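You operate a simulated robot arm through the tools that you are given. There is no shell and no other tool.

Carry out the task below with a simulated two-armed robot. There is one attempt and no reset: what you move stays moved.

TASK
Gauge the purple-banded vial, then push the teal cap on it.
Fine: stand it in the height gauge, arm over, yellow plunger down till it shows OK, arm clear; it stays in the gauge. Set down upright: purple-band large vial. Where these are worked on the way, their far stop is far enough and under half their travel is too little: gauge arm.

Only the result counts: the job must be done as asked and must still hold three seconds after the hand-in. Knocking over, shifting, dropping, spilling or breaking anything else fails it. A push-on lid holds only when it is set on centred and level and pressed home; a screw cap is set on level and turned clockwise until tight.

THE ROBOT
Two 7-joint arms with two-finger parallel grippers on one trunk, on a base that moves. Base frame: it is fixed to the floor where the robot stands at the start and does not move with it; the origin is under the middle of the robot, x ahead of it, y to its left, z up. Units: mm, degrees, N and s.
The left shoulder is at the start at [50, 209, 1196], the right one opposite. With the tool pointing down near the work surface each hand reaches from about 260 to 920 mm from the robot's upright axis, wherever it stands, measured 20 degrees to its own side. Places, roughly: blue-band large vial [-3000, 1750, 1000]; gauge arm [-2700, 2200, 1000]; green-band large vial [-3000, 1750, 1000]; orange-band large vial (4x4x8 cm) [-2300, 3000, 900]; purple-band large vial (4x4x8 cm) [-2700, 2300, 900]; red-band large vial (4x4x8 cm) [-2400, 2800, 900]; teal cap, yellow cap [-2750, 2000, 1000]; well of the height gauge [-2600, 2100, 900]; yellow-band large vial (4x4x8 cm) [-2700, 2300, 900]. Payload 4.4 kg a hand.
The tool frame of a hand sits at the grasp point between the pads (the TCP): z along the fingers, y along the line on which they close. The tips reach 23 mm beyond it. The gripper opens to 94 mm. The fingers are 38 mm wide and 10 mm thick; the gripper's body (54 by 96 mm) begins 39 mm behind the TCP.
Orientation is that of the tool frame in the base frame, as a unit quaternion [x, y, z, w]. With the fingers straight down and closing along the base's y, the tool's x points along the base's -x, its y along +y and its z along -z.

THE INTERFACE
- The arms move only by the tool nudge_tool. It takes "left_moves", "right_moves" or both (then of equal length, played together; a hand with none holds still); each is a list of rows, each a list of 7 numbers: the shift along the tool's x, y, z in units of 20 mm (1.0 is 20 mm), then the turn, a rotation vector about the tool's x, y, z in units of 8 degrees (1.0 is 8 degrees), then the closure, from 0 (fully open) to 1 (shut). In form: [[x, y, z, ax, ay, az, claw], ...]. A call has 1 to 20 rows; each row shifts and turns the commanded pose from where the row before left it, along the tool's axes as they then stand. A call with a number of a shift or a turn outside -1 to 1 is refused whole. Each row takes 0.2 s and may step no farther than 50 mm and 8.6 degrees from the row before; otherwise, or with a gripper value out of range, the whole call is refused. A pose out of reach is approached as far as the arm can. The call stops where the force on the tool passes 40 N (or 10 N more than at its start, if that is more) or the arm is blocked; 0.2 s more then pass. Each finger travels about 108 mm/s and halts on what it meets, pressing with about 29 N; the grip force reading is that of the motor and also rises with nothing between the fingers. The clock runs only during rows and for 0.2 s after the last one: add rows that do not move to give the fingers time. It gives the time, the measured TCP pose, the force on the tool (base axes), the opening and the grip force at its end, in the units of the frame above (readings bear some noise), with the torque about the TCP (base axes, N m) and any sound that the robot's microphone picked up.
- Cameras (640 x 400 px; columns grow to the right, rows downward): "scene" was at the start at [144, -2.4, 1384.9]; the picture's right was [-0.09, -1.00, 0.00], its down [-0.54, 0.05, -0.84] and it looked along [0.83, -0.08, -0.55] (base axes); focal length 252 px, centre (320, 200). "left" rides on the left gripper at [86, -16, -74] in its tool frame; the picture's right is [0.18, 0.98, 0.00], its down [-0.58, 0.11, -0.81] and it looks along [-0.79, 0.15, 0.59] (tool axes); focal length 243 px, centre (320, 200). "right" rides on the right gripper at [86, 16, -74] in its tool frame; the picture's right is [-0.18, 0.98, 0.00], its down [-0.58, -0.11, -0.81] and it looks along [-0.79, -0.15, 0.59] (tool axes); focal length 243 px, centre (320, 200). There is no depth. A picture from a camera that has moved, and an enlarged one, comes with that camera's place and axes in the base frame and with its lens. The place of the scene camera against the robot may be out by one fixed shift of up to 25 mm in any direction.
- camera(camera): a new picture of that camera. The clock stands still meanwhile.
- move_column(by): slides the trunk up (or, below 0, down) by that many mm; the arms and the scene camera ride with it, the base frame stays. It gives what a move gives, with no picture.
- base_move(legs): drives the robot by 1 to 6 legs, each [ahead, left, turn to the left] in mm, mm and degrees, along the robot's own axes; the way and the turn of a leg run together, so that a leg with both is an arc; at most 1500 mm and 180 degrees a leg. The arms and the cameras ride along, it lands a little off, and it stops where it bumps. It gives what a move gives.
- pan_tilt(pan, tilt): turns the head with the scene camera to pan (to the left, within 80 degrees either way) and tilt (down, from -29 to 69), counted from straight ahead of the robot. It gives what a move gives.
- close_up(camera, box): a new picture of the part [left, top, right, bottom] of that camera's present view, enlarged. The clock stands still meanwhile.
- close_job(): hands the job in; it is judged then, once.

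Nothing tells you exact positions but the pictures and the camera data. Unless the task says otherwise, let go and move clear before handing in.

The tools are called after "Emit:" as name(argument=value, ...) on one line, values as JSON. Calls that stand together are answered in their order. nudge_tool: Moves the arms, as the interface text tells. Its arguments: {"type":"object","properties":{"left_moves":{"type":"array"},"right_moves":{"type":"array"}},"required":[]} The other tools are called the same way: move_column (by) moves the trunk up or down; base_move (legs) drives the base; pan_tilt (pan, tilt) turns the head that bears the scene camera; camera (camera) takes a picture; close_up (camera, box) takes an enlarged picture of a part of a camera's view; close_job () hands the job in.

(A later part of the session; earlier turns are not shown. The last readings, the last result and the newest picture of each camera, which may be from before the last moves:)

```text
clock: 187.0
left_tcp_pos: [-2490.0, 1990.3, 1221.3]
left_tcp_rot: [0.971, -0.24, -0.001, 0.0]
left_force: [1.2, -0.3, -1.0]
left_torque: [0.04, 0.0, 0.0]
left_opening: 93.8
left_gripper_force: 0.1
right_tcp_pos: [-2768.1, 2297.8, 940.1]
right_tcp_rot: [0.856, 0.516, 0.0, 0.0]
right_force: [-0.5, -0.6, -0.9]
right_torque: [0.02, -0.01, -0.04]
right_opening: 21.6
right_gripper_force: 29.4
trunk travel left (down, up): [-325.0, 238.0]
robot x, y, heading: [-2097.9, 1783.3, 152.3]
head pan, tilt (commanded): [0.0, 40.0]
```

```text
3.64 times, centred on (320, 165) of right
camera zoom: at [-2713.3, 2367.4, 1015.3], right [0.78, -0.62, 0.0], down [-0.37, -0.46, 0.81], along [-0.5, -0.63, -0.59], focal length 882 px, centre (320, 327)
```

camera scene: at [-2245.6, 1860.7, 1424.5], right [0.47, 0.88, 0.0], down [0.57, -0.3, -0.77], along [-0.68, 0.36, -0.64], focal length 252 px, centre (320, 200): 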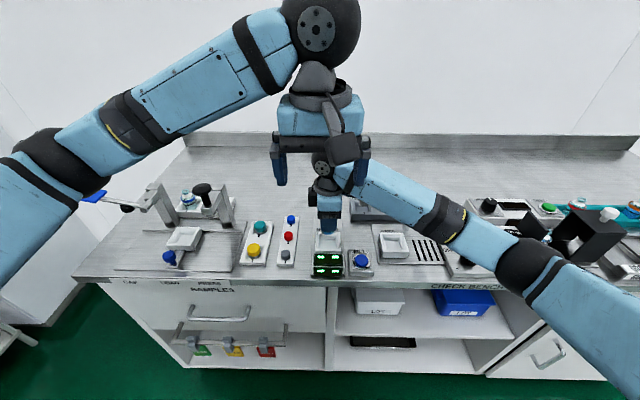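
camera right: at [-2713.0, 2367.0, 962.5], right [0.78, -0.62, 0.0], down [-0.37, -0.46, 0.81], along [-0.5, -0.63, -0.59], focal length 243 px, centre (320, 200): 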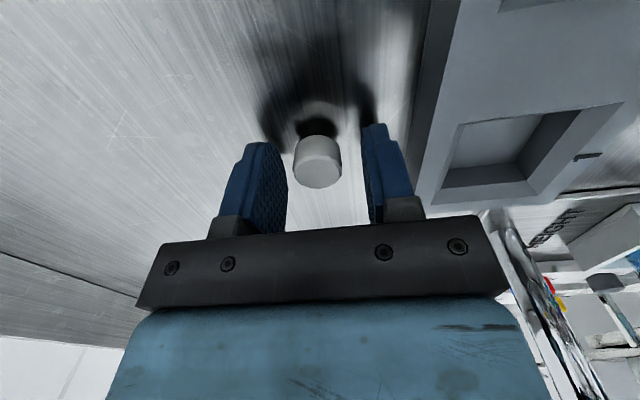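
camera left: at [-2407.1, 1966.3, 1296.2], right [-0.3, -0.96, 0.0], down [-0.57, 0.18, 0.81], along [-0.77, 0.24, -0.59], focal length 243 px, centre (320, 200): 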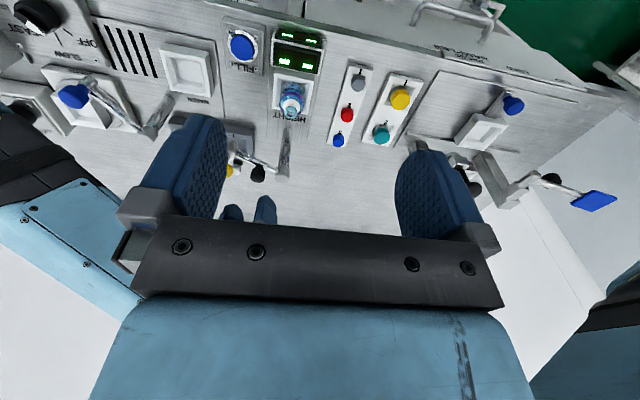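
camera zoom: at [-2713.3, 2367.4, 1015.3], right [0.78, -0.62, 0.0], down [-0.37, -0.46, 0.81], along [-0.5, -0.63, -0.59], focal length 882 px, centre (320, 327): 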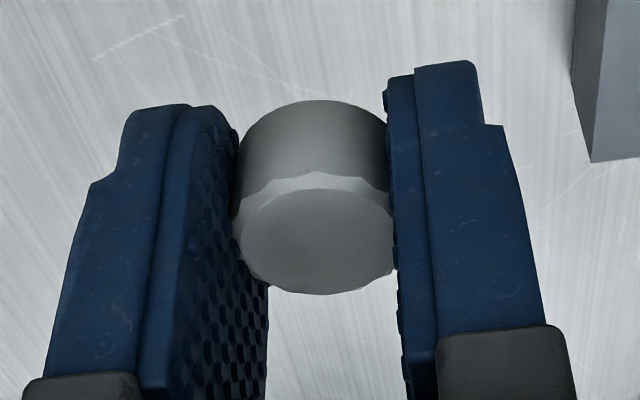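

The stopper is back in the hand (its base about 19 mm below the grasp point, with a short plug beneath). I carry it over the gauge arm to above the vial.

Emit:
nudge_tool(right_moves=[[0, 0, -0.6, 0, 0, 0, 1], [0, 0, -1, 0, 0, 0, 1], [0, 0, -1, 0, 0, 0, 1], [0, 0, -1, 0, 0, 0, 1], [0, 0, -1, 0, 0, 0, 1], [0, 0, -1, 0, 0, 0, 1], [0, 0, -1, 0, 0, 0, 1], [0, 0, -1, 0, 0, 0, 1], [0, 0, -0.5, 0, 0, 0, 1]])

Emit:
nudge_tool(right_moves=[[-0.25, 0.5, 0, 0, 0, 0, 1], [-0.5, 0.967, 0, 0, 0, 0, 1], [-0.5, 0.967, 0, 0, 0, 0, 1], [-0.5, 0.967, 0, 0, 0, 0, 1], [-0.5, 0.967, 0, 0, 0, 0, 1], [-0.5, 0.967, 0, 0, 0, 0, 1], [-0.5, 0.967, 0, 0, 0, 0, 1], [-0.5, 0.967, 0, 0, 0, 0, 1], [-0.5, 0.967, 0, 0, 0, 0, 1], [-0.5, 0.967, 0, 0, 0, 0, 1], [-0.5, 0.967, 0, 0, 0, 0, 1], [-0.5, 0.967, 0, 0, 0, 0, 1], [-0.25, 0.48, 0, 0, 0, 0, 1]])

Emit:
camera(camera="right")

Emit:
camera(camera="left")

```text
clock: 189.0
left_tcp_pos: [-2489.9, 1989.8, 1221.2]
left_tcp_rot: [0.971, -0.241, 0.0, 0.0]
left_force: [-0.1, 0.1, 0.2]
left_torque: [0.01, 0.02, -0.05]
left_opening: 93.9
left_gripper_force: 0.0
right_tcp_pos: [-2769.7, 2297.7, 1103.1]
right_tcp_rot: [0.857, 0.516, 0.001, 0.0]
right_force: [-0.6, 0.0, -0.3]
right_torque: [0.05, -0.01, -0.02]
right_opening: 21.3
right_gripper_force: 28.4
trunk travel left (down, up): [-325.0, 238.0]
robot x, y, heading: [-2100.7, 1780.5, 151.9]
head pan, tilt (commanded): [0.0, 40.0]
```

```text
clock: 191.8
left_tcp_pos: [-2490.7, 1990.5, 1221.7]
left_tcp_rot: [0.971, -0.24, 0.0, 0.0]
left_force: [0.6, -0.4, 0.7]
left_torque: [-0.01, 0.02, 0.04]
left_opening: 93.8
left_gripper_force: 0.0
right_tcp_pos: [-2620.1, 2084.1, 1102.8]
right_tcp_rot: [0.857, 0.516, 0.0, 0.0]
right_force: [0.0, 0.1, 0.3]
right_torque: [0.0, -0.01, 0.01]
right_opening: 22.0
right_gripper_force: 28.7
trunk travel left (down, up): [-325.0, 238.0]
robot x, y, heading: [-2095.6, 1785.2, 152.0]
head pan, tilt (commanded): [0.0, 40.0]
```

```text
taken
camera right: at [-2564.7, 2152.6, 1177.0], right [0.78, -0.62, 0.0], down [-0.37, -0.46, 0.81], along [-0.5, -0.63, -0.59], focal length 243 px, centre (320, 200)
```

right: 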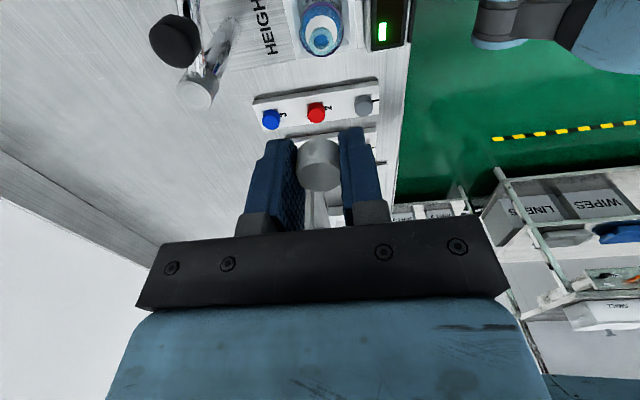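

```text
taken
camera left: at [-2406.8, 1966.0, 1296.3], right [-0.3, -0.96, 0.0], down [-0.56, 0.18, 0.81], along [-0.77, 0.24, -0.59], focal length 243 px, centre (320, 200)
```

left: 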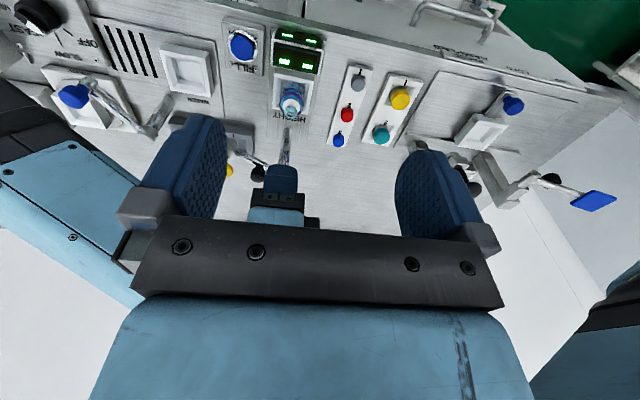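

Emit:
close_up(camera="right", box=[285, 5, 355, 75])

```text
5.71 times, centred on (320, 40) of right
camera zoom: at [-2564.7, 2152.6, 1177.0], right [0.78, -0.62, 0.0], down [-0.37, -0.46, 0.81], along [-0.5, -0.63, -0.59], focal length 1386 px, centre (320, 1114)
```

zoom: 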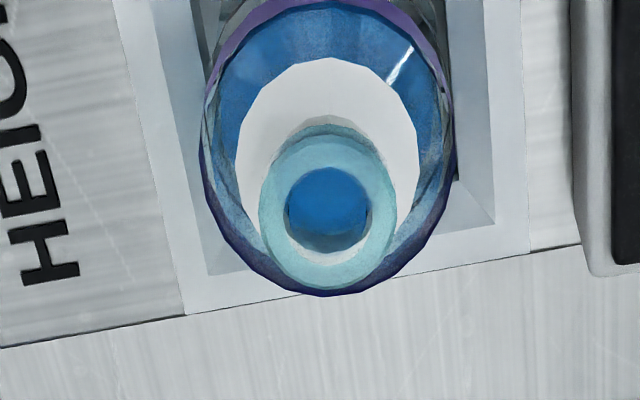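

The neck is within about 1 mm of the stopper's axis. I correct that and descend to just above the neck.

Emit:
nudge_tool(right_moves=[[-0.02, 0.055, 0.5, 0, 0, 0, 1], [0, 0, 1, 0, 0, 0, 1], [0, 0, 1, 0, 0, 0, 1], [0, 0, 1, 0, 0, 0, 1], [0, 0, 1, 0, 0, 0, 1], [0, 0, 0.8, 0, 0, 0, 1], [0, 0, 0.6, 0, 0, 0, 1], [0, 0, 0.3, 0, 0, 0, 1]])

Emit:
close_up(camera="right", box=[240, 60, 400, 220])

Emit:
close_up(camera="left", box=[250, 70, 340, 160])

Emit:
close_up(camera="scene", box=[310, 190, 350, 245])

```text
clock: 193.6
left_tcp_pos: [-2490.7, 1990.2, 1221.1]
left_tcp_rot: [0.971, -0.24, -0.001, 0.0]
left_force: [0.1, -0.2, 0.7]
left_torque: [-0.01, -0.03, 0.03]
left_opening: 94.1
left_gripper_force: 0.0
right_tcp_pos: [-2619.3, 2083.6, 979.5]
right_tcp_rot: [0.856, 0.516, 0.0, -0.001]
right_force: [0.4, 0.3, 0.8]
right_torque: [-0.01, -0.02, -0.01]
right_opening: 21.7
right_gripper_force: 29.7
trunk travel left (down, up): [-325.0, 238.0]
robot x, y, heading: [-2101.2, 1779.7, 152.3]
head pan, tilt (commanded): [0.0, 40.0]
```

```text
2.50 times, centred on (320, 140) of right
camera zoom: at [-2564.1, 2152.3, 1052.7], right [0.78, -0.62, 0.0], down [-0.37, -0.46, 0.81], along [-0.5, -0.63, -0.59], focal length 606 px, centre (320, 350)
```

zoom: 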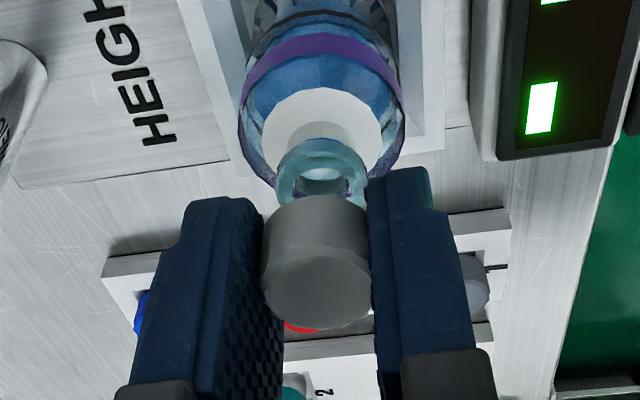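

```text
4.44 times, centred on (295, 115) of left
camera zoom: at [-2406.9, 1966.0, 1296.3], right [-0.3, -0.96, 0.0], down [-0.56, 0.18, 0.81], along [-0.77, 0.24, -0.59], focal length 1078 px, centre (431, 578)
```

zoom: 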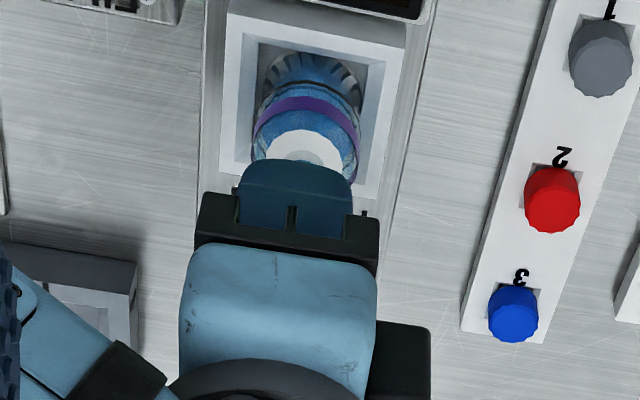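

```text
7.27 times, centred on (330, 218) of scene
camera zoom: at [-2245.6, 1860.7, 1424.5], right [0.47, 0.88, 0.0], down [0.57, -0.3, -0.77], along [-0.68, 0.36, -0.64], focal length 1833 px, centre (247, 73)
```

zoom: 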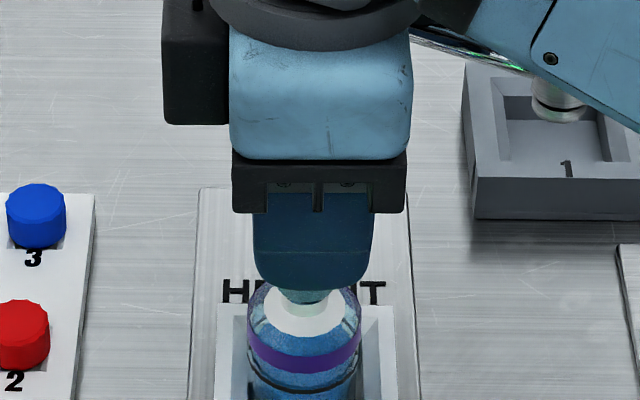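

Emit:
nudge_tool(right_moves=[[0, 0.02, 0.4, 0, 0, 0, 1], [0, 0, 0.2, 0, 0, 0, 1], [0, 0, 0, 0, 0, 0, 1]])

Emit:
nudge_tool(right_moves=[[0, 0, 0.1, 0, 0, 0, 1], [0, 0, 0, 0, 0, 0, 1]])

Emit:
nudge_tool(right_moves=[[0, 0, 0.1, 0, 0, 0, 1], [0, 0, 0, 0, 0, 0, 1]])

Emit:
close_up(camera="right", box=[240, 60, 400, 220])

```text
clock: 194.4
left_tcp_pos: [-2490.8, 1992.0, 1221.8]
left_tcp_rot: [0.971, -0.24, 0.0, 0.0]
left_force: [0.5, 1.2, 0.2]
left_torque: [0.04, 0.01, 0.01]
left_opening: 93.9
left_gripper_force: 0.0
right_tcp_pos: [-2619.0, 2082.3, 968.3]
right_tcp_rot: [0.856, 0.517, 0.0, -0.001]
right_force: [0.1, -0.1, 4.0]
right_torque: [0.03, -0.03, 0.0]
right_opening: 21.8
right_gripper_force: 28.7
trunk travel left (down, up): [-325.0, 238.0]
robot x, y, heading: [-2099.9, 1786.7, 152.0]
head pan, tilt (commanded): [0.0, 40.0]
```

```text
clock: 195.0
left_tcp_pos: [-2490.8, 1990.7, 1221.1]
left_tcp_rot: [0.971, -0.241, 0.0, -0.001]
left_force: [-1.0, 0.1, -1.1]
left_torque: [-0.02, 0.01, -0.01]
left_opening: 93.8
left_gripper_force: 0.1
right_tcp_pos: [-2619.3, 2082.3, 964.1]
right_tcp_rot: [0.856, 0.516, 0.0, 0.0]
right_force: [0.1, 0.6, -0.1]
right_torque: [0.0, 0.0, 0.01]
right_opening: 21.8
right_gripper_force: 29.4
trunk travel left (down, up): [-325.0, 238.0]
robot x, y, heading: [-2098.7, 1783.0, 152.4]
head pan, tilt (commanded): [0.0, 40.0]
```

```text
clock: 195.6
left_tcp_pos: [-2490.1, 1990.4, 1221.9]
left_tcp_rot: [0.971, -0.241, 0.001, 0.0]
left_force: [0.7, -0.4, -0.5]
left_torque: [0.01, -0.02, -0.01]
left_opening: 93.7
left_gripper_force: 0.1
right_tcp_pos: [-2618.3, 2081.0, 963.3]
right_tcp_rot: [0.857, 0.515, 0.0, 0.0]
right_force: [-0.2, -0.6, 1.6]
right_torque: [0.01, 0.01, -0.01]
right_opening: 21.9
right_gripper_force: 29.5
trunk travel left (down, up): [-325.0, 238.0]
robot x, y, heading: [-2100.6, 1780.3, 152.1]
head pan, tilt (commanded): [0.0, 40.0]
```

```text
2.50 times, centred on (320, 140) of right
camera zoom: at [-2563.9, 2151.8, 1037.4], right [0.78, -0.62, 0.0], down [-0.37, -0.46, 0.81], along [-0.5, -0.63, -0.59], focal length 606 px, centre (320, 350)
```

zoom: 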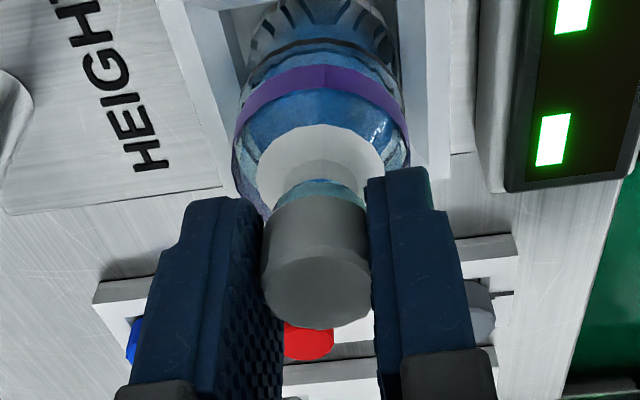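

The plug has gone into the neck. I press it home in small steps.

Emit:
nudge_tool(right_moves=[[0, 0, 0.1, 0, 0, 0, 1], [0, 0, 0, 0, 0, 0, 1]])

Emit:
nudge_tool(right_moves=[[0, 0, 0.1, 0, 0, 0, 1], [0, 0, 0, 0, 0, 0, 1]])

Emit:
close_up(camera="right", box=[240, 60, 400, 220])

```text
clock: 196.2
left_tcp_pos: [-2487.9, 1990.3, 1222.1]
left_tcp_rot: [0.971, -0.239, -0.001, 0.0]
left_force: [-0.1, 0.0, 0.5]
left_torque: [-0.02, 0.01, 0.0]
left_opening: 93.9
left_gripper_force: 0.0
right_tcp_pos: [-2618.9, 2082.5, 963.0]
right_tcp_rot: [0.857, 0.515, -0.001, 0.0]
right_force: [1.6, 1.1, 10.2]
right_torque: [0.0, -0.05, 0.02]
right_opening: 21.6
right_gripper_force: 28.7
trunk travel left (down, up): [-325.0, 238.0]
robot x, y, heading: [-2097.6, 1784.2, 152.4]
head pan, tilt (commanded): [0.0, 40.0]
```

```text
clock: 196.8
left_tcp_pos: [-2488.8, 1989.3, 1221.7]
left_tcp_rot: [0.971, -0.24, -0.002, 0.0]
left_force: [0.8, -1.1, -0.4]
left_torque: [0.03, -0.02, -0.01]
left_opening: 93.7
left_gripper_force: 0.0
right_tcp_pos: [-2618.4, 2081.0, 963.9]
right_tcp_rot: [0.857, 0.516, -0.002, -0.001]
right_force: [-1.0, 2.2, 28.1]
right_torque: [0.09, 0.03, 0.01]
right_opening: 21.8
right_gripper_force: 29.0
trunk travel left (down, up): [-325.0, 238.0]
robot x, y, heading: [-2100.1, 1783.9, 152.3]
head pan, tilt (commanded): [0.0, 40.0]
```

```text
2.50 times, centred on (320, 140) of right
camera zoom: at [-2562.6, 2151.0, 1036.5], right [0.78, -0.62, 0.0], down [-0.36, -0.46, 0.81], along [-0.51, -0.63, -0.59], focal length 606 px, centre (320, 350)
```

zoom: 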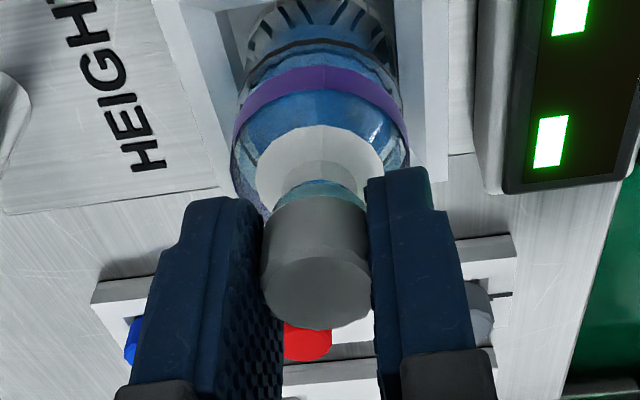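

The stopper is home (28 N pressed). I release it, rise, and check.

Emit:
nudge_tool(right_moves=[[0, 0, -0.1, 0, 0, 0, 1], [0, 0, -0.05, 0, 0, 0, 0.85], [0, 0, 0, 0, 0, 0, 0.65], [0, 0, 0, 0, 0, 0, 0.6], [0, 0, -0.5, 0, 0, 0, 0.6], [0, 0, -1, 0, 0, 0, 0.6], [0, 0, -1, 0, 0, 0, 0.6], [0, 0, -1, 0, 0, 0, 0.6], [0, 0, -1, 0, 0, 0, 0.6], [0, 0, -1, 0, 0, 0, 0.6], [0, 0, -1, 0, 0, 0, 0.6], [0, 0, -0.5, 0, 0, 0, 0.6]])

Emit:
close_up(camera="right", box=[270, 0, 370, 90])

Emit:
close_up(camera="left", box=[240, 60, 340, 170])

Emit:
close_up(camera="scene", box=[300, 190, 380, 285])

```text
clock: 199.4
left_tcp_pos: [-2490.1, 1990.4, 1220.4]
left_tcp_rot: [0.971, -0.24, 0.0, 0.0]
left_force: [0.2, 0.1, 0.1]
left_torque: [-0.01, 0.01, -0.01]
left_opening: 93.8
left_gripper_force: 0.1
right_tcp_pos: [-2618.9, 2082.3, 1101.4]
right_tcp_rot: [0.856, 0.516, 0.0, 0.0]
right_force: [0.3, 0.4, 0.6]
right_torque: [0.03, -0.02, 0.0]
right_opening: 37.7
right_gripper_force: 0.1
trunk travel left (down, up): [-325.0, 238.0]
robot x, y, heading: [-2101.4, 1784.3, 152.0]
head pan, tilt (commanded): [0.0, 40.0]
```

```text
4.44 times, centred on (320, 45) of right
camera zoom: at [-2563.4, 2151.9, 1176.0], right [0.78, -0.62, 0.0], down [-0.37, -0.46, 0.81], along [-0.5, -0.63, -0.59], focal length 1078 px, centre (320, 889)
```

zoom: 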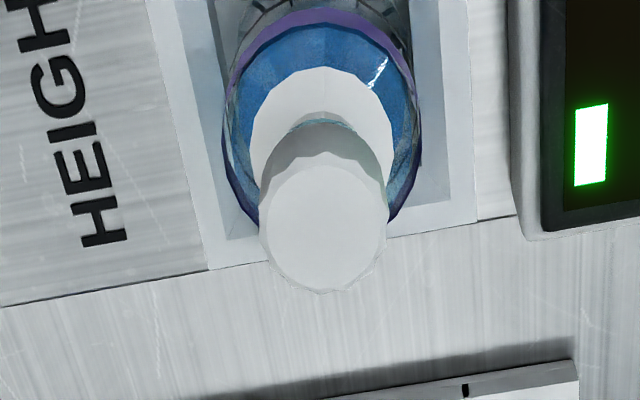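

```text
3.64 times, centred on (290, 115) of left
camera zoom: at [-2406.8, 1966.0, 1296.3], right [-0.3, -0.96, 0.0], down [-0.56, 0.18, 0.81], along [-0.77, 0.24, -0.59], focal length 882 px, centre (429, 509)
```

zoom: 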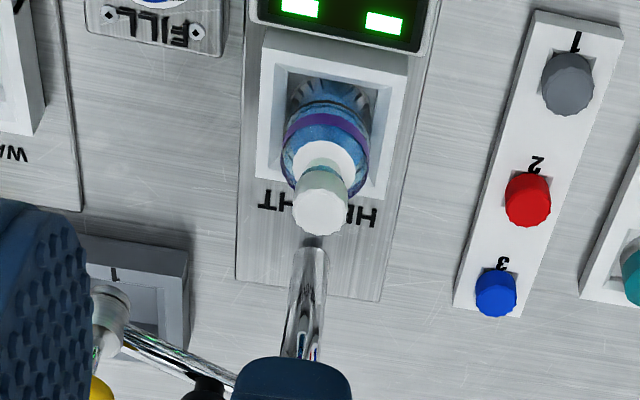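

```text
4.21 times, centred on (340, 238) of scene
camera zoom: at [-2245.6, 1860.7, 1424.5], right [0.47, 0.88, 0.0], down [0.57, -0.3, -0.77], along [-0.68, 0.36, -0.64], focal length 1061 px, centre (236, 42)
```

zoom: 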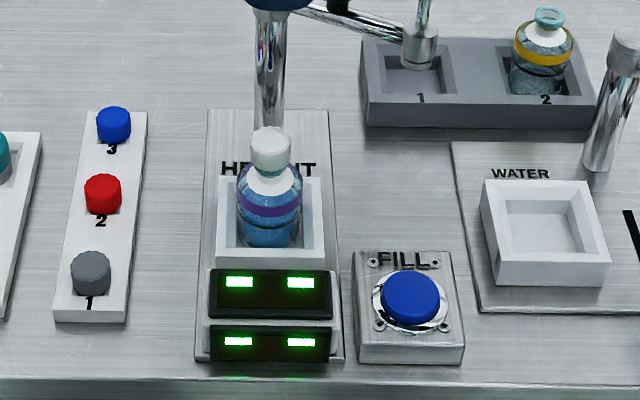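

The stopper sits level and home. Now I repeat the gauge swing: turn the hand, go above the black knob and check its place.

Emit:
nudge_tool(right_moves=[[0, 0, 0, 0, 0, 1, 0.48], [0, 0, 0, 0, 0, 1, 0.48], [0, 0, 0, 0, 0, 1, 0.48], [0, 0, 0, 0, 0, 1, 0.48], [0, 0, 0, 0, 0, 1, 0.48], [0, 0, 0, 0, 0, 1, 0.48], [0, 0, 0, 0, 0, 1, 0.48], [0, 0, 0, 0, 0, 0.25, 0.48], [-0.5625, -0.98, 0, 0, 0, 0, 0.48], [-0.5625, -0.98, 0, 0, 0, 0, 0.48], [-0.5625, -0.98, 0, 0, 0, 0, 0.48], [-0.5625, -0.98, 0, 0, 0, 0, 0.48]])

Emit:
close_up(camera="right", box=[270, 40, 390, 140])

```text
clock: 202.0
left_tcp_pos: [-2491.4, 1990.6, 1221.2]
left_tcp_rot: [0.971, -0.24, -0.001, -0.001]
left_force: [0.5, 0.4, -0.7]
left_torque: [0.0, 0.0, -0.01]
left_opening: 93.9
left_gripper_force: 0.1
right_tcp_pos: [-2669.5, 2157.2, 1100.9]
right_tcp_rot: [0.999, 0.037, 0.0, 0.001]
right_force: [0.5, 0.9, -1.1]
right_torque: [-0.03, -0.01, 0.0]
right_opening: 48.9
right_gripper_force: 0.0
trunk travel left (down, up): [-325.0, 238.0]
robot x, y, heading: [-2099.7, 1778.3, 152.1]
head pan, tilt (commanded): [0.0, 40.0]
```

```text
4.00 times, centred on (330, 90) of right
camera zoom: at [-2581.6, 2148.4, 1175.9], right [-0.11, -0.99, 0.0], down [-0.59, 0.07, 0.81], along [-0.8, 0.09, -0.59], focal length 970 px, centre (280, 640)
```

zoom: 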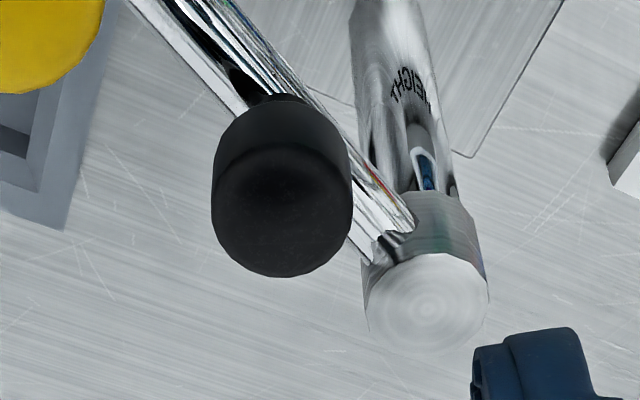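

The knob is exactly where it was at the start (clear stop). I descend, cage it and swing the arm over.

Emit:
nudge_tool(right_moves=[[0, 0.02, 0.8, 0, 0, 0, 0.48], [0, 0, 0.8, 0, 0, 0, 0.48], [0, 0, 0.8, 0, 0, 0, 0.48], [0, 0, 0.8, 0, 0, 0, 0.48], [0, 0, 0.48, 0, 0, 0, 0.48], [0, 0, 0, 0, 0, 0, 0.58], [0, 0, 0, 0, 0, 0, 0.68], [0, 0, 0, 0, 0, 0, 0.68]])

Emit:
nudge_tool(right_moves=[[0.152, 0.274, 0, 0, 0, 0, 0.68], [0.112, 0.293, 0, 0, 0, 0, 0.68], [0.071, 0.306, 0, 0, 0, 0, 0.68], [0.028, 0.313, 0, 0, 0, 0, 0.68], [-0.017, 0.313, 0, 0, 0, 0, 0.68]])

Emit:
camera(camera="right")

Emit:
close_up(camera="left", box=[210, 40, 370, 200])

```text
clock: 203.8
left_tcp_pos: [-2490.3, 1991.1, 1222.0]
left_tcp_rot: [0.971, -0.24, 0.0, 0.0]
left_force: [-0.2, 0.2, 0.3]
left_torque: [0.0, 0.01, 0.01]
left_opening: 93.8
left_gripper_force: 0.1
right_tcp_pos: [-2668.9, 2156.8, 1029.4]
right_tcp_rot: [0.999, 0.035, 0.0, 0.0]
right_force: [0.0, -1.0, 0.8]
right_torque: [0.03, 0.02, 0.01]
right_opening: 30.3
right_gripper_force: 0.0
trunk travel left (down, up): [-325.0, 238.0]
robot x, y, heading: [-2094.3, 1785.3, 152.2]
head pan, tilt (commanded): [0.0, 40.0]
```

```text
clock: 205.0
left_tcp_pos: [-2490.4, 1990.8, 1220.9]
left_tcp_rot: [0.971, -0.24, -0.001, 0.0]
left_force: [0.1, -0.8, -0.2]
left_torque: [0.04, 0.02, -0.02]
left_opening: 93.9
left_gripper_force: 0.1
right_tcp_pos: [-2660.3, 2127.7, 1028.2]
right_tcp_rot: [0.999, 0.036, -0.001, 0.0]
right_force: [-0.2, 0.9, -0.6]
right_torque: [0.02, 0.0, 0.0]
right_opening: 30.2
right_gripper_force: 0.3
trunk travel left (down, up): [-325.0, 238.0]
robot x, y, heading: [-2096.6, 1783.8, 152.4]
head pan, tilt (commanded): [0.0, 40.0]
```

```text
taken
camera right: at [-2572.2, 2117.7, 1102.4], right [-0.11, -0.99, 0.0], down [-0.59, 0.07, 0.81], along [-0.8, 0.09, -0.59], focal length 243 px, centre (320, 200)
```

right: 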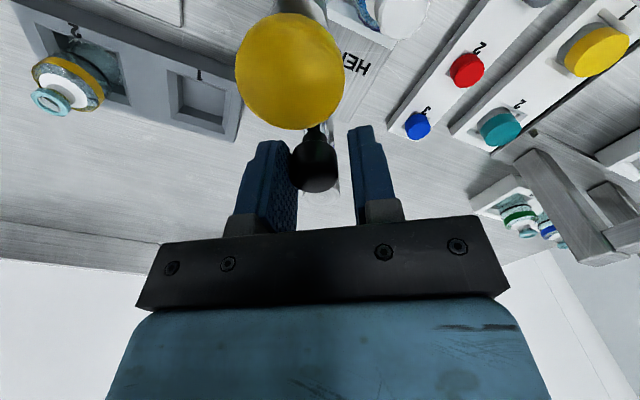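

```text
2.50 times, centred on (290, 120) of left
camera zoom: at [-2406.9, 1965.8, 1296.3], right [-0.3, -0.96, 0.0], down [-0.56, 0.17, 0.81], along [-0.77, 0.24, -0.59], focal length 606 px, centre (395, 400)
```

zoom: 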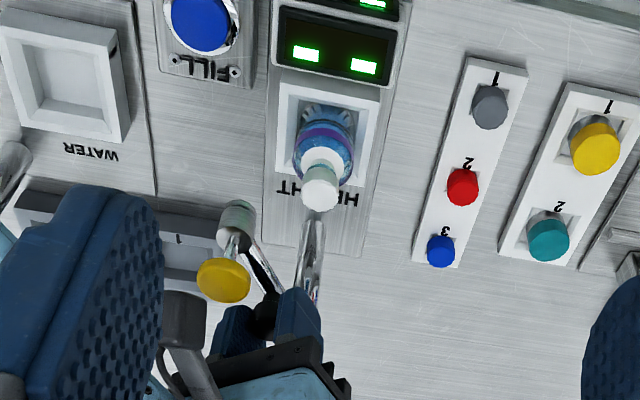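

The arm is halfway. The foot must now pass about 5 mm above the stopper, so I go on in single small steps, watching the force.

Emit:
nudge_tool(right_moves=[[-0.06, 0.308, 0, 0, 0, 0, 0.68]])

Emit:
close_up(camera="scene", box=[310, 190, 360, 245])

Emit:
nudge_tool(right_moves=[[-0.05, 0.15, 0, 0, 0, 0, 0.68]])

Emit:
close_up(camera="scene", box=[310, 190, 360, 245])

```text
clock: 205.4
left_tcp_pos: [-2491.1, 1990.0, 1221.7]
left_tcp_rot: [0.971, -0.24, -0.001, 0.0]
left_force: [0.2, 0.4, -0.2]
left_torque: [0.03, 0.01, 0.03]
left_opening: 93.8
left_gripper_force: 0.0
right_tcp_pos: [-2659.6, 2121.5, 1029.1]
right_tcp_rot: [0.999, 0.036, -0.001, 0.0]
right_force: [0.8, 0.7, 0.4]
right_torque: [0.01, 0.02, -0.02]
right_opening: 30.3
right_gripper_force: 0.4
trunk travel left (down, up): [-325.0, 238.0]
robot x, y, heading: [-2101.6, 1783.4, 152.5]
head pan, tilt (commanded): [0.0, 40.0]
```

```text
7.27 times, centred on (335, 218) of scene
camera zoom: at [-2245.7, 1860.4, 1424.5], right [0.47, 0.88, 0.0], down [0.57, -0.3, -0.77], along [-0.68, 0.36, -0.64], focal length 1833 px, centre (211, 73)
```

zoom: 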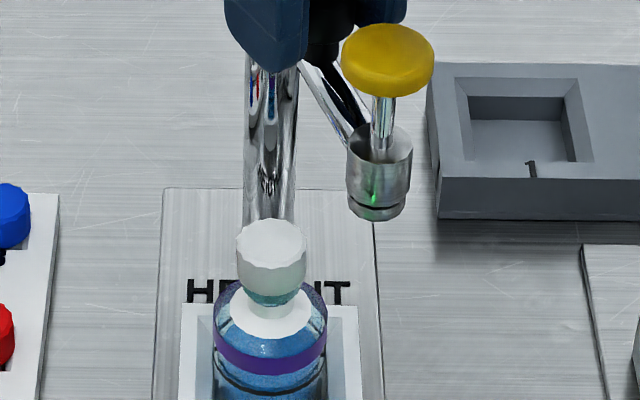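

```text
clock: 205.8
left_tcp_pos: [-2490.6, 1991.1, 1221.7]
left_tcp_rot: [0.971, -0.24, 0.0, 0.0]
left_force: [-0.5, 0.2, -0.3]
left_torque: [0.0, -0.03, 0.0]
left_opening: 94.1
left_gripper_force: 0.0
right_tcp_pos: [-2661.1, 2118.3, 1029.2]
right_tcp_rot: [0.999, 0.036, 0.0, 0.0]
right_force: [-0.7, 0.8, -0.5]
right_torque: [-0.03, -0.01, 0.0]
right_opening: 30.6
right_gripper_force: 0.5
trunk travel left (down, up): [-325.0, 238.0]
robot x, y, heading: [-2100.9, 1782.5, 152.5]
head pan, tilt (commanded): [0.0, 40.0]
```

```text
7.27 times, centred on (335, 218) of scene
camera zoom: at [-2245.6, 1860.6, 1424.5], right [0.47, 0.88, 0.0], down [0.57, -0.3, -0.77], along [-0.68, 0.36, -0.64], focal length 1833 px, centre (211, 73)
```

zoom: 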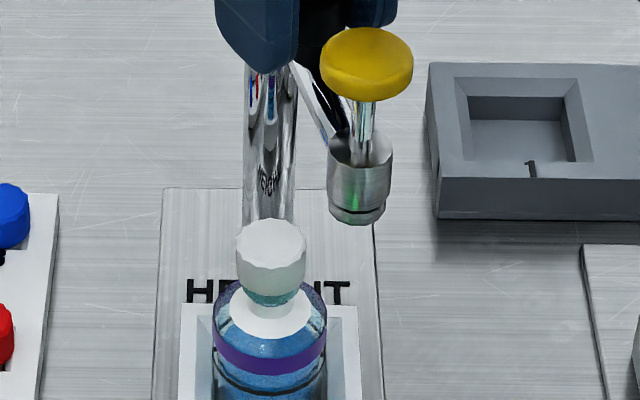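

Clearance above the stopper looks ample. I continue to the far stop.

Emit:
nudge_tool(right_moves=[[-0.05, 0.15, 0, 0, 0, 0, 0.68], [-0.07, 0.14, 0, 0, 0, 0, 0.68]])

Emit:
nudge_tool(right_moves=[[-0.07, 0.14, 0, 0, 0, 0, 0.68], [-0.1, 0.15, 0, 0, 0, 0, 0.68]])

Emit:
nudge_tool(right_moves=[[-0.07, 0.13, 0, 0, 0, 0, 0.68], [0, 0, 0, 0, 0, 0, 0.68]])

Emit:
close_up(camera="scene", box=[310, 190, 360, 245])

Emit:
close_up(camera="left", box=[210, 40, 370, 200])

```text
clock: 206.4
left_tcp_pos: [-2489.1, 1990.2, 1221.0]
left_tcp_rot: [0.971, -0.241, 0.001, 0.0]
left_force: [0.0, -0.4, 0.3]
left_torque: [0.01, 0.0, 0.03]
left_opening: 93.8
left_gripper_force: 0.1
right_tcp_pos: [-2663.0, 2112.0, 1029.6]
right_tcp_rot: [0.999, 0.036, 0.0, -0.001]
right_force: [0.8, 0.7, 1.2]
right_torque: [0.05, -0.01, -0.02]
right_opening: 30.3
right_gripper_force: 0.3
trunk travel left (down, up): [-325.0, 238.0]
robot x, y, heading: [-2095.3, 1781.2, 152.4]
head pan, tilt (commanded): [0.0, 40.0]
```

```text
clock: 207.0
left_tcp_pos: [-2490.0, 1991.4, 1220.6]
left_tcp_rot: [0.971, -0.24, 0.0, 0.0]
left_force: [0.0, 0.2, -0.1]
left_torque: [0.05, 0.02, -0.01]
left_opening: 94.3
left_gripper_force: 0.0
right_tcp_pos: [-2667.0, 2107.3, 1028.4]
right_tcp_rot: [0.999, 0.036, 0.0, 0.0]
right_force: [-0.5, 1.5, 0.3]
right_torque: [0.03, -0.01, -0.02]
right_opening: 30.3
right_gripper_force: 0.2
trunk travel left (down, up): [-325.0, 238.0]
robot x, y, heading: [-2095.2, 1783.3, 152.2]
head pan, tilt (commanded): [0.0, 40.0]
```

```text
clock: 207.6
left_tcp_pos: [-2490.3, 1992.1, 1221.1]
left_tcp_rot: [0.971, -0.24, 0.0, 0.001]
left_force: [0.2, 0.6, 0.3]
left_torque: [0.04, -0.02, -0.03]
left_opening: 93.9
left_gripper_force: 0.1
right_tcp_pos: [-2667.9, 2105.4, 1028.8]
right_tcp_rot: [0.999, 0.036, 0.0, 0.0]
right_force: [1.5, 6.4, 0.7]
right_torque: [0.05, 0.0, -0.05]
right_opening: 32.7
right_gripper_force: 3.2
trunk travel left (down, up): [-325.0, 238.0]
robot x, y, heading: [-2098.6, 1781.2, 152.1]
head pan, tilt (commanded): [0.0, 40.0]
```

```text
7.27 times, centred on (335, 218) of scene
camera zoom: at [-2245.3, 1861.6, 1424.5], right [0.47, 0.88, 0.0], down [0.57, -0.3, -0.77], along [-0.68, 0.36, -0.64], focal length 1833 px, centre (211, 73)
```

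zoom: 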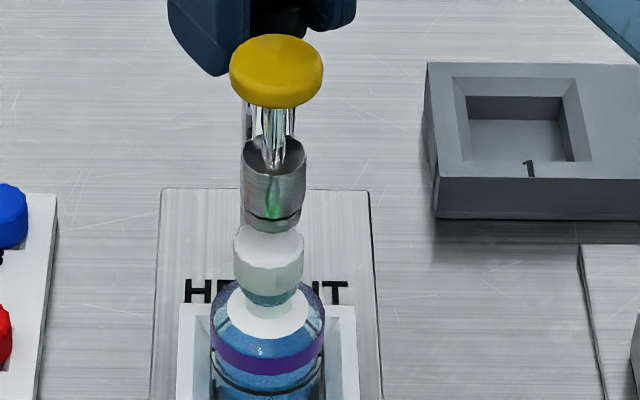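

```text
2.50 times, centred on (290, 120) of left
camera zoom: at [-2406.5, 1966.9, 1296.3], right [-0.3, -0.96, 0.0], down [-0.56, 0.18, 0.81], along [-0.77, 0.24, -0.59], focal length 606 px, centre (395, 400)
```

zoom: 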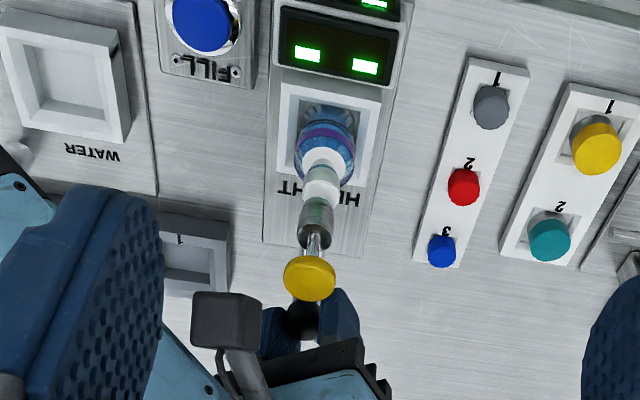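

At the far stop again, plunger over the stopper. I ease off, rise, close the fingers and move above the yellow plunger.

Emit:
nudge_tool(right_moves=[[0.03, -0.12, 0, 0, 0, 0, 0.66], [0, 0, -0.3, 0, 0, 0, 0.66], [0, 0, -0.8, 0, 0, 0, 0.66], [0, 0, -0.8, 0, 0, 0, 0.66], [0, 0, -0.8, 0, 0, 0, 0.66], [0, 0, -0.6, 0, 0, 0, 0.66], [0.76, 0.42, 0, 0, 0, 0, 0.8], [0.76, 0.42, 0, 0, 0, 0, 1], [0.76, 0.42, 0, 0, 0, 0, 1], [0, 0, 0, 0, 0, 0, 1]])

Emit:
camera(camera="right")

Emit:
close_up(camera="scene", box=[310, 190, 360, 245])

```text
clock: 209.8
left_tcp_pos: [-2490.4, 1990.3, 1220.7]
left_tcp_rot: [0.971, -0.24, 0.0, -0.001]
left_force: [0.4, 0.6, 0.7]
left_torque: [-0.03, 0.01, -0.02]
left_opening: 94.2
left_gripper_force: 0.0
right_tcp_pos: [-2619.4, 2083.5, 1093.5]
right_tcp_rot: [0.999, 0.036, 0.0, 0.0]
right_force: [0.2, -0.3, 0.7]
right_torque: [-0.03, -0.01, 0.03]
right_opening: 0.0
right_gripper_force: 29.2
trunk travel left (down, up): [-325.0, 238.0]
robot x, y, heading: [-2096.6, 1786.7, 152.0]
head pan, tilt (commanded): [0.0, 40.0]
```

```text
taken
camera right: at [-2532.3, 2074.3, 1168.2], right [-0.11, -0.99, 0.0], down [-0.59, 0.07, 0.81], along [-0.8, 0.09, -0.59], focal length 243 px, centre (320, 200)
```

right: 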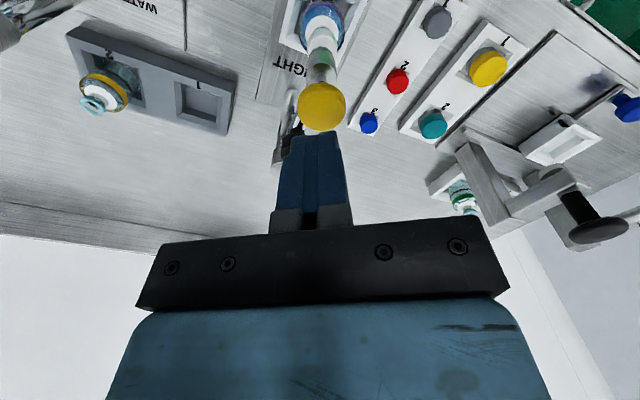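

```text
7.27 times, centred on (335, 218) of scene
camera zoom: at [-2245.9, 1860.6, 1424.4], right [0.47, 0.88, 0.0], down [0.57, -0.3, -0.77], along [-0.68, 0.36, -0.64], focal length 1833 px, centre (211, 73)
```

zoom: 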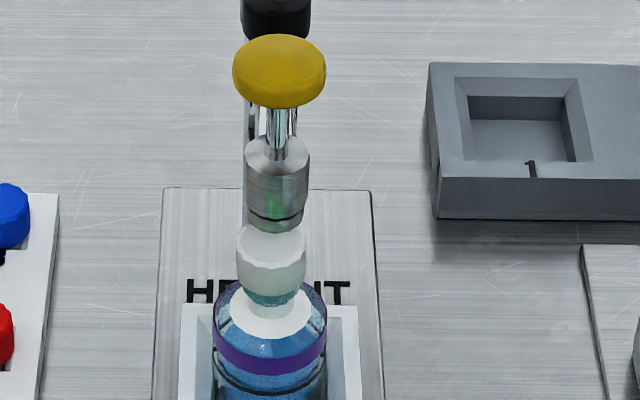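

Centred over the plunger. I press down step by step and watch the display.

Emit:
nudge_tool(right_moves=[[0, 0, 0.6, 0, 0, 0, 1], [0, 0, 0.6, 0, 0, 0, 1], [0, 0, 0.4, 0, 0, 0, 1], [0, 0, 0.2, 0, 0, 0, 1], [0, 0, 0.1, 0, 0, 0, 1]])

Emit:
close_up(camera="scene", box=[300, 195, 360, 280])

Emit:
nudge_tool(right_moves=[[0, 0, 0.1, 0, 0, 0, 1], [0, 0, 0, 0, 0, 0, 1]])

Emit:
close_up(camera="scene", box=[300, 195, 360, 280])

```text
clock: 211.0
left_tcp_pos: [-2489.4, 1991.3, 1220.1]
left_tcp_rot: [0.971, -0.24, 0.0, 0.0]
left_force: [0.2, -0.1, 0.3]
left_torque: [0.01, -0.01, 0.02]
left_opening: 94.1
left_gripper_force: 0.0
right_tcp_pos: [-2620.4, 2084.3, 1055.7]
right_tcp_rot: [0.999, 0.036, 0.001, 0.0]
right_force: [0.0, 0.0, 1.6]
right_torque: [0.01, -0.02, 0.0]
right_opening: 0.3
right_gripper_force: 29.2
trunk travel left (down, up): [-325.0, 238.0]
robot x, y, heading: [-2097.2, 1782.0, 152.3]
head pan, tilt (commanded): [0.0, 40.0]
heard: click
```

```text
4.71 times, centred on (330, 238) of scene
camera zoom: at [-2245.5, 1860.7, 1424.5], right [0.47, 0.88, 0.0], down [0.57, -0.3, -0.77], along [-0.68, 0.36, -0.64], focal length 1186 px, centre (273, 24)
```

zoom: 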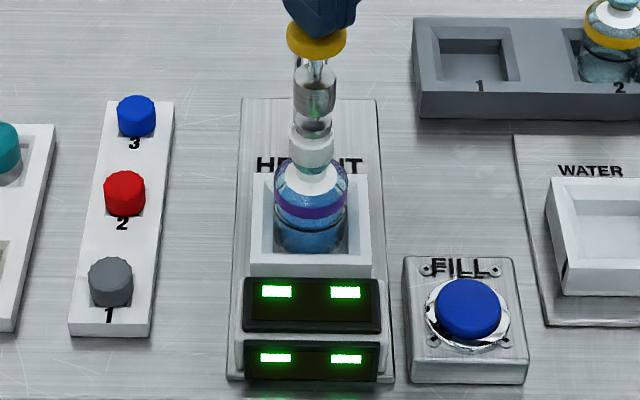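

```text
clock: 211.6
left_tcp_pos: [-2489.5, 1990.5, 1219.9]
left_tcp_rot: [0.971, -0.24, 0.0, 0.0]
left_force: [-1.0, -0.3, -0.2]
left_torque: [-0.02, -0.02, -0.01]
left_opening: 93.8
left_gripper_force: 0.2
right_tcp_pos: [-2618.9, 2083.6, 1054.5]
right_tcp_rot: [0.999, 0.036, 0.0, 0.0]
right_force: [-0.3, 2.0, 1.1]
right_torque: [0.0, 0.01, 0.05]
right_opening: 0.0
right_gripper_force: 28.9
trunk travel left (down, up): [-325.0, 238.0]
robot x, y, heading: [-2096.5, 1779.4, 152.3]
head pan, tilt (commanded): [0.0, 40.0]
```

```text
4.71 times, centred on (330, 238) of scene
camera zoom: at [-2245.5, 1860.7, 1424.5], right [0.47, 0.88, 0.0], down [0.57, -0.3, -0.77], along [-0.68, 0.36, -0.64], focal length 1186 px, centre (273, 24)
```

zoom: 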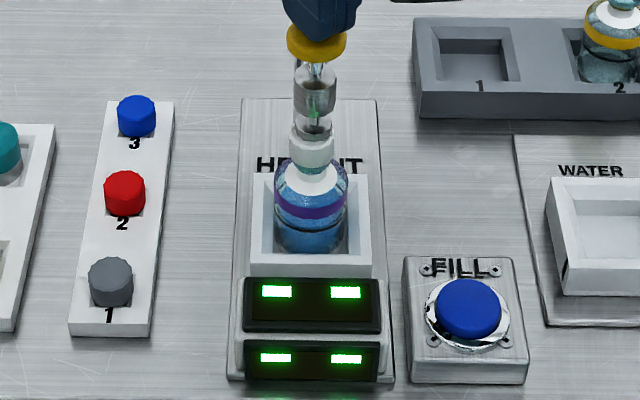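

Emit:
nudge_tool(right_moves=[[0, 0, 0.1, 0, 0, 0, 1], [0, 0, 0, 0, 0, 0, 1]])

Emit:
nudge_tool(right_moves=[[0, 0, 0.1, 0, 0, 0, 1], [0, 0, 0, 0, 0, 0, 1]])

Emit:
close_up(camera="scene", box=[300, 195, 360, 280])

Emit:
nudge_tool(right_moves=[[0, 0, 0.08, 0, 0, 0, 1], [0, 0, 0, 0, 0, 0, 1], [0, 0, 0, 0, 0, 0, 1]])

Emit:
close_up(camera="scene", box=[300, 195, 360, 280])

```text
clock: 212.2
left_tcp_pos: [-2489.3, 1990.4, 1220.5]
left_tcp_rot: [0.971, -0.241, 0.001, 0.0]
left_force: [0.0, 0.3, 0.4]
left_torque: [0.01, -0.01, 0.03]
left_opening: 94.1
left_gripper_force: 0.0
right_tcp_pos: [-2620.5, 2083.8, 1052.6]
right_tcp_rot: [0.999, 0.037, -0.001, 0.0]
right_force: [-0.7, 0.2, 3.9]
right_torque: [0.0, -0.03, 0.05]
right_opening: 0.1
right_gripper_force: 28.7
trunk travel left (down, up): [-325.0, 238.0]
robot x, y, heading: [-2104.0, 1784.0, 152.3]
head pan, tilt (commanded): [0.0, 40.0]
```

```text
clock: 212.8
left_tcp_pos: [-2489.7, 1991.4, 1221.1]
left_tcp_rot: [0.971, -0.24, 0.0, 0.001]
left_force: [-0.9, 0.3, -0.2]
left_torque: [-0.01, -0.02, 0.01]
left_opening: 94.3
left_gripper_force: 0.0
right_tcp_pos: [-2619.8, 2083.8, 1052.0]
right_tcp_rot: [0.999, 0.036, -0.002, 0.001]
right_force: [-4.5, 3.2, 15.6]
right_torque: [0.07, 0.02, 0.02]
right_opening: 0.0
right_gripper_force: 28.3
trunk travel left (down, up): [-325.0, 238.0]
robot x, y, heading: [-2097.9, 1788.0, 152.1]
head pan, tilt (commanded): [0.0, 40.0]
```

```text
4.71 times, centred on (330, 238) of scene
camera zoom: at [-2244.9, 1860.2, 1424.8], right [0.47, 0.88, 0.0], down [0.57, -0.3, -0.77], along [-0.68, 0.36, -0.64], focal length 1186 px, centre (273, 24)
```

zoom: 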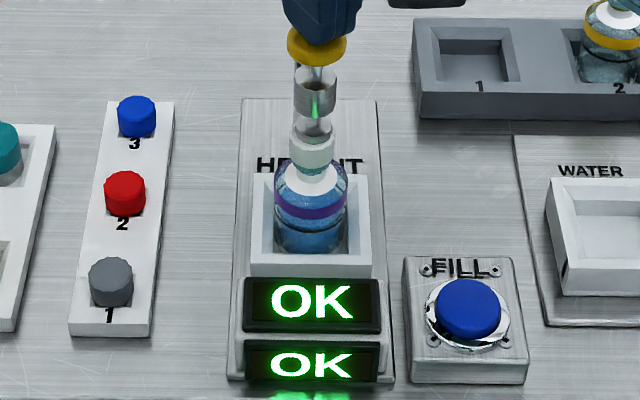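

```text
clock: 213.6
left_tcp_pos: [-2490.1, 1990.2, 1221.6]
left_tcp_rot: [0.971, -0.24, -0.001, 0.0]
left_force: [0.1, -0.5, -0.2]
left_torque: [-0.01, 0.01, 0.02]
left_opening: 94.1
left_gripper_force: 0.1
right_tcp_pos: [-2619.3, 2083.1, 1051.4]
right_tcp_rot: [0.999, 0.036, -0.003, -0.002]
right_force: [-14.5, 7.5, 36.1]
right_torque: [0.18, 0.14, 0.01]
right_opening: 0.1
right_gripper_force: 28.9
trunk travel left (down, up): [-325.0, 238.0]
robot x, y, heading: [-2096.9, 1785.2, 152.1]
head pan, tilt (commanded): [0.0, 40.0]
```

```text
4.71 times, centred on (330, 238) of scene
camera zoom: at [-2244.2, 1859.8, 1425.0], right [0.47, 0.88, 0.0], down [0.57, -0.3, -0.77], along [-0.68, 0.36, -0.64], focal length 1186 px, centre (273, 24)
```

zoom: 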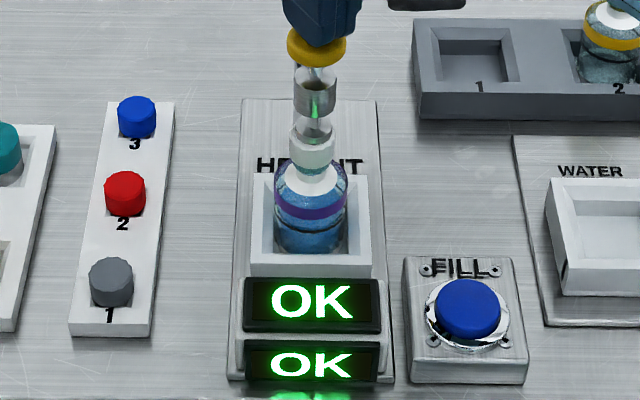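

The display shows OK: the gauge reads the stoppered vial. I release the plunger and check that the OK stays, then get ready to swing the arm clear.

Emit:
nudge_tool(right_moves=[[0, 0, -0.2, 0, 0, 0, 1], [0, 0, -0.5, 0, 0, 0, 1], [0, 0, -0.7, 0, 0, 0, 1], [0, 0, -0.7, 0, 0, 0, 1], [-0.3, 0.62, 0, 0, 0, 0, 1], [-0.3, 0.62, 0, 0, 0, 0, 1], [-0.295, 0.62, 0, 0, 0, 0, 1]])

Emit:
close_up(camera="scene", box=[300, 195, 360, 280])

Emit:
camera(camera="right")

```text
clock: 215.2
left_tcp_pos: [-2490.2, 1990.2, 1220.0]
left_tcp_rot: [0.971, -0.24, 0.0, 0.0]
left_force: [0.8, -1.0, -0.1]
left_torque: [0.05, -0.02, 0.0]
left_opening: 94.0
left_gripper_force: 0.1
right_tcp_pos: [-2635.5, 2045.0, 1091.6]
right_tcp_rot: [0.999, 0.036, 0.0, 0.0]
right_force: [-1.3, -0.3, -0.5]
right_torque: [0.02, 0.02, -0.03]
right_opening: 0.0
right_gripper_force: 28.9
trunk travel left (down, up): [-325.0, 238.0]
robot x, y, heading: [-2097.1, 1784.9, 152.1]
head pan, tilt (commanded): [0.0, 40.0]
```

```text
4.71 times, centred on (330, 238) of scene
camera zoom: at [-2245.9, 1860.1, 1424.5], right [0.47, 0.88, 0.0], down [0.57, -0.3, -0.77], along [-0.68, 0.36, -0.64], focal length 1186 px, centre (273, 24)
```

zoom: 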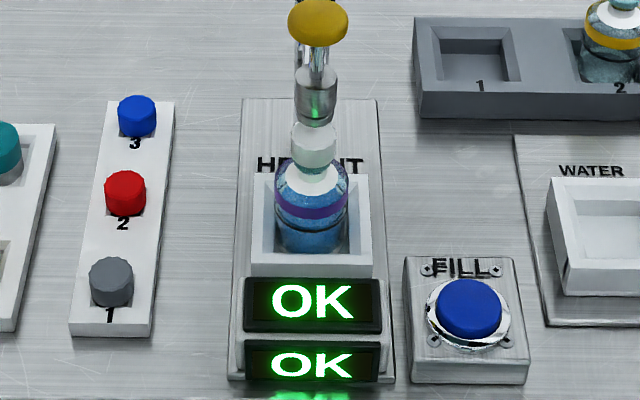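

```text
taken
camera right: at [-2548.0, 2035.6, 1165.1], right [-0.11, -0.99, 0.0], down [-0.59, 0.07, 0.81], along [-0.8, 0.09, -0.59], focal length 243 px, centre (320, 200)
```

right: 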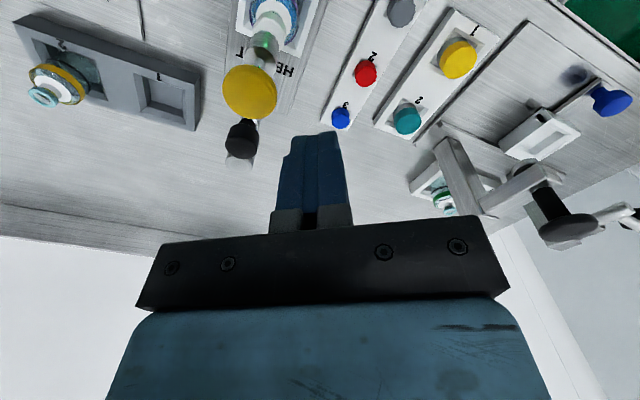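

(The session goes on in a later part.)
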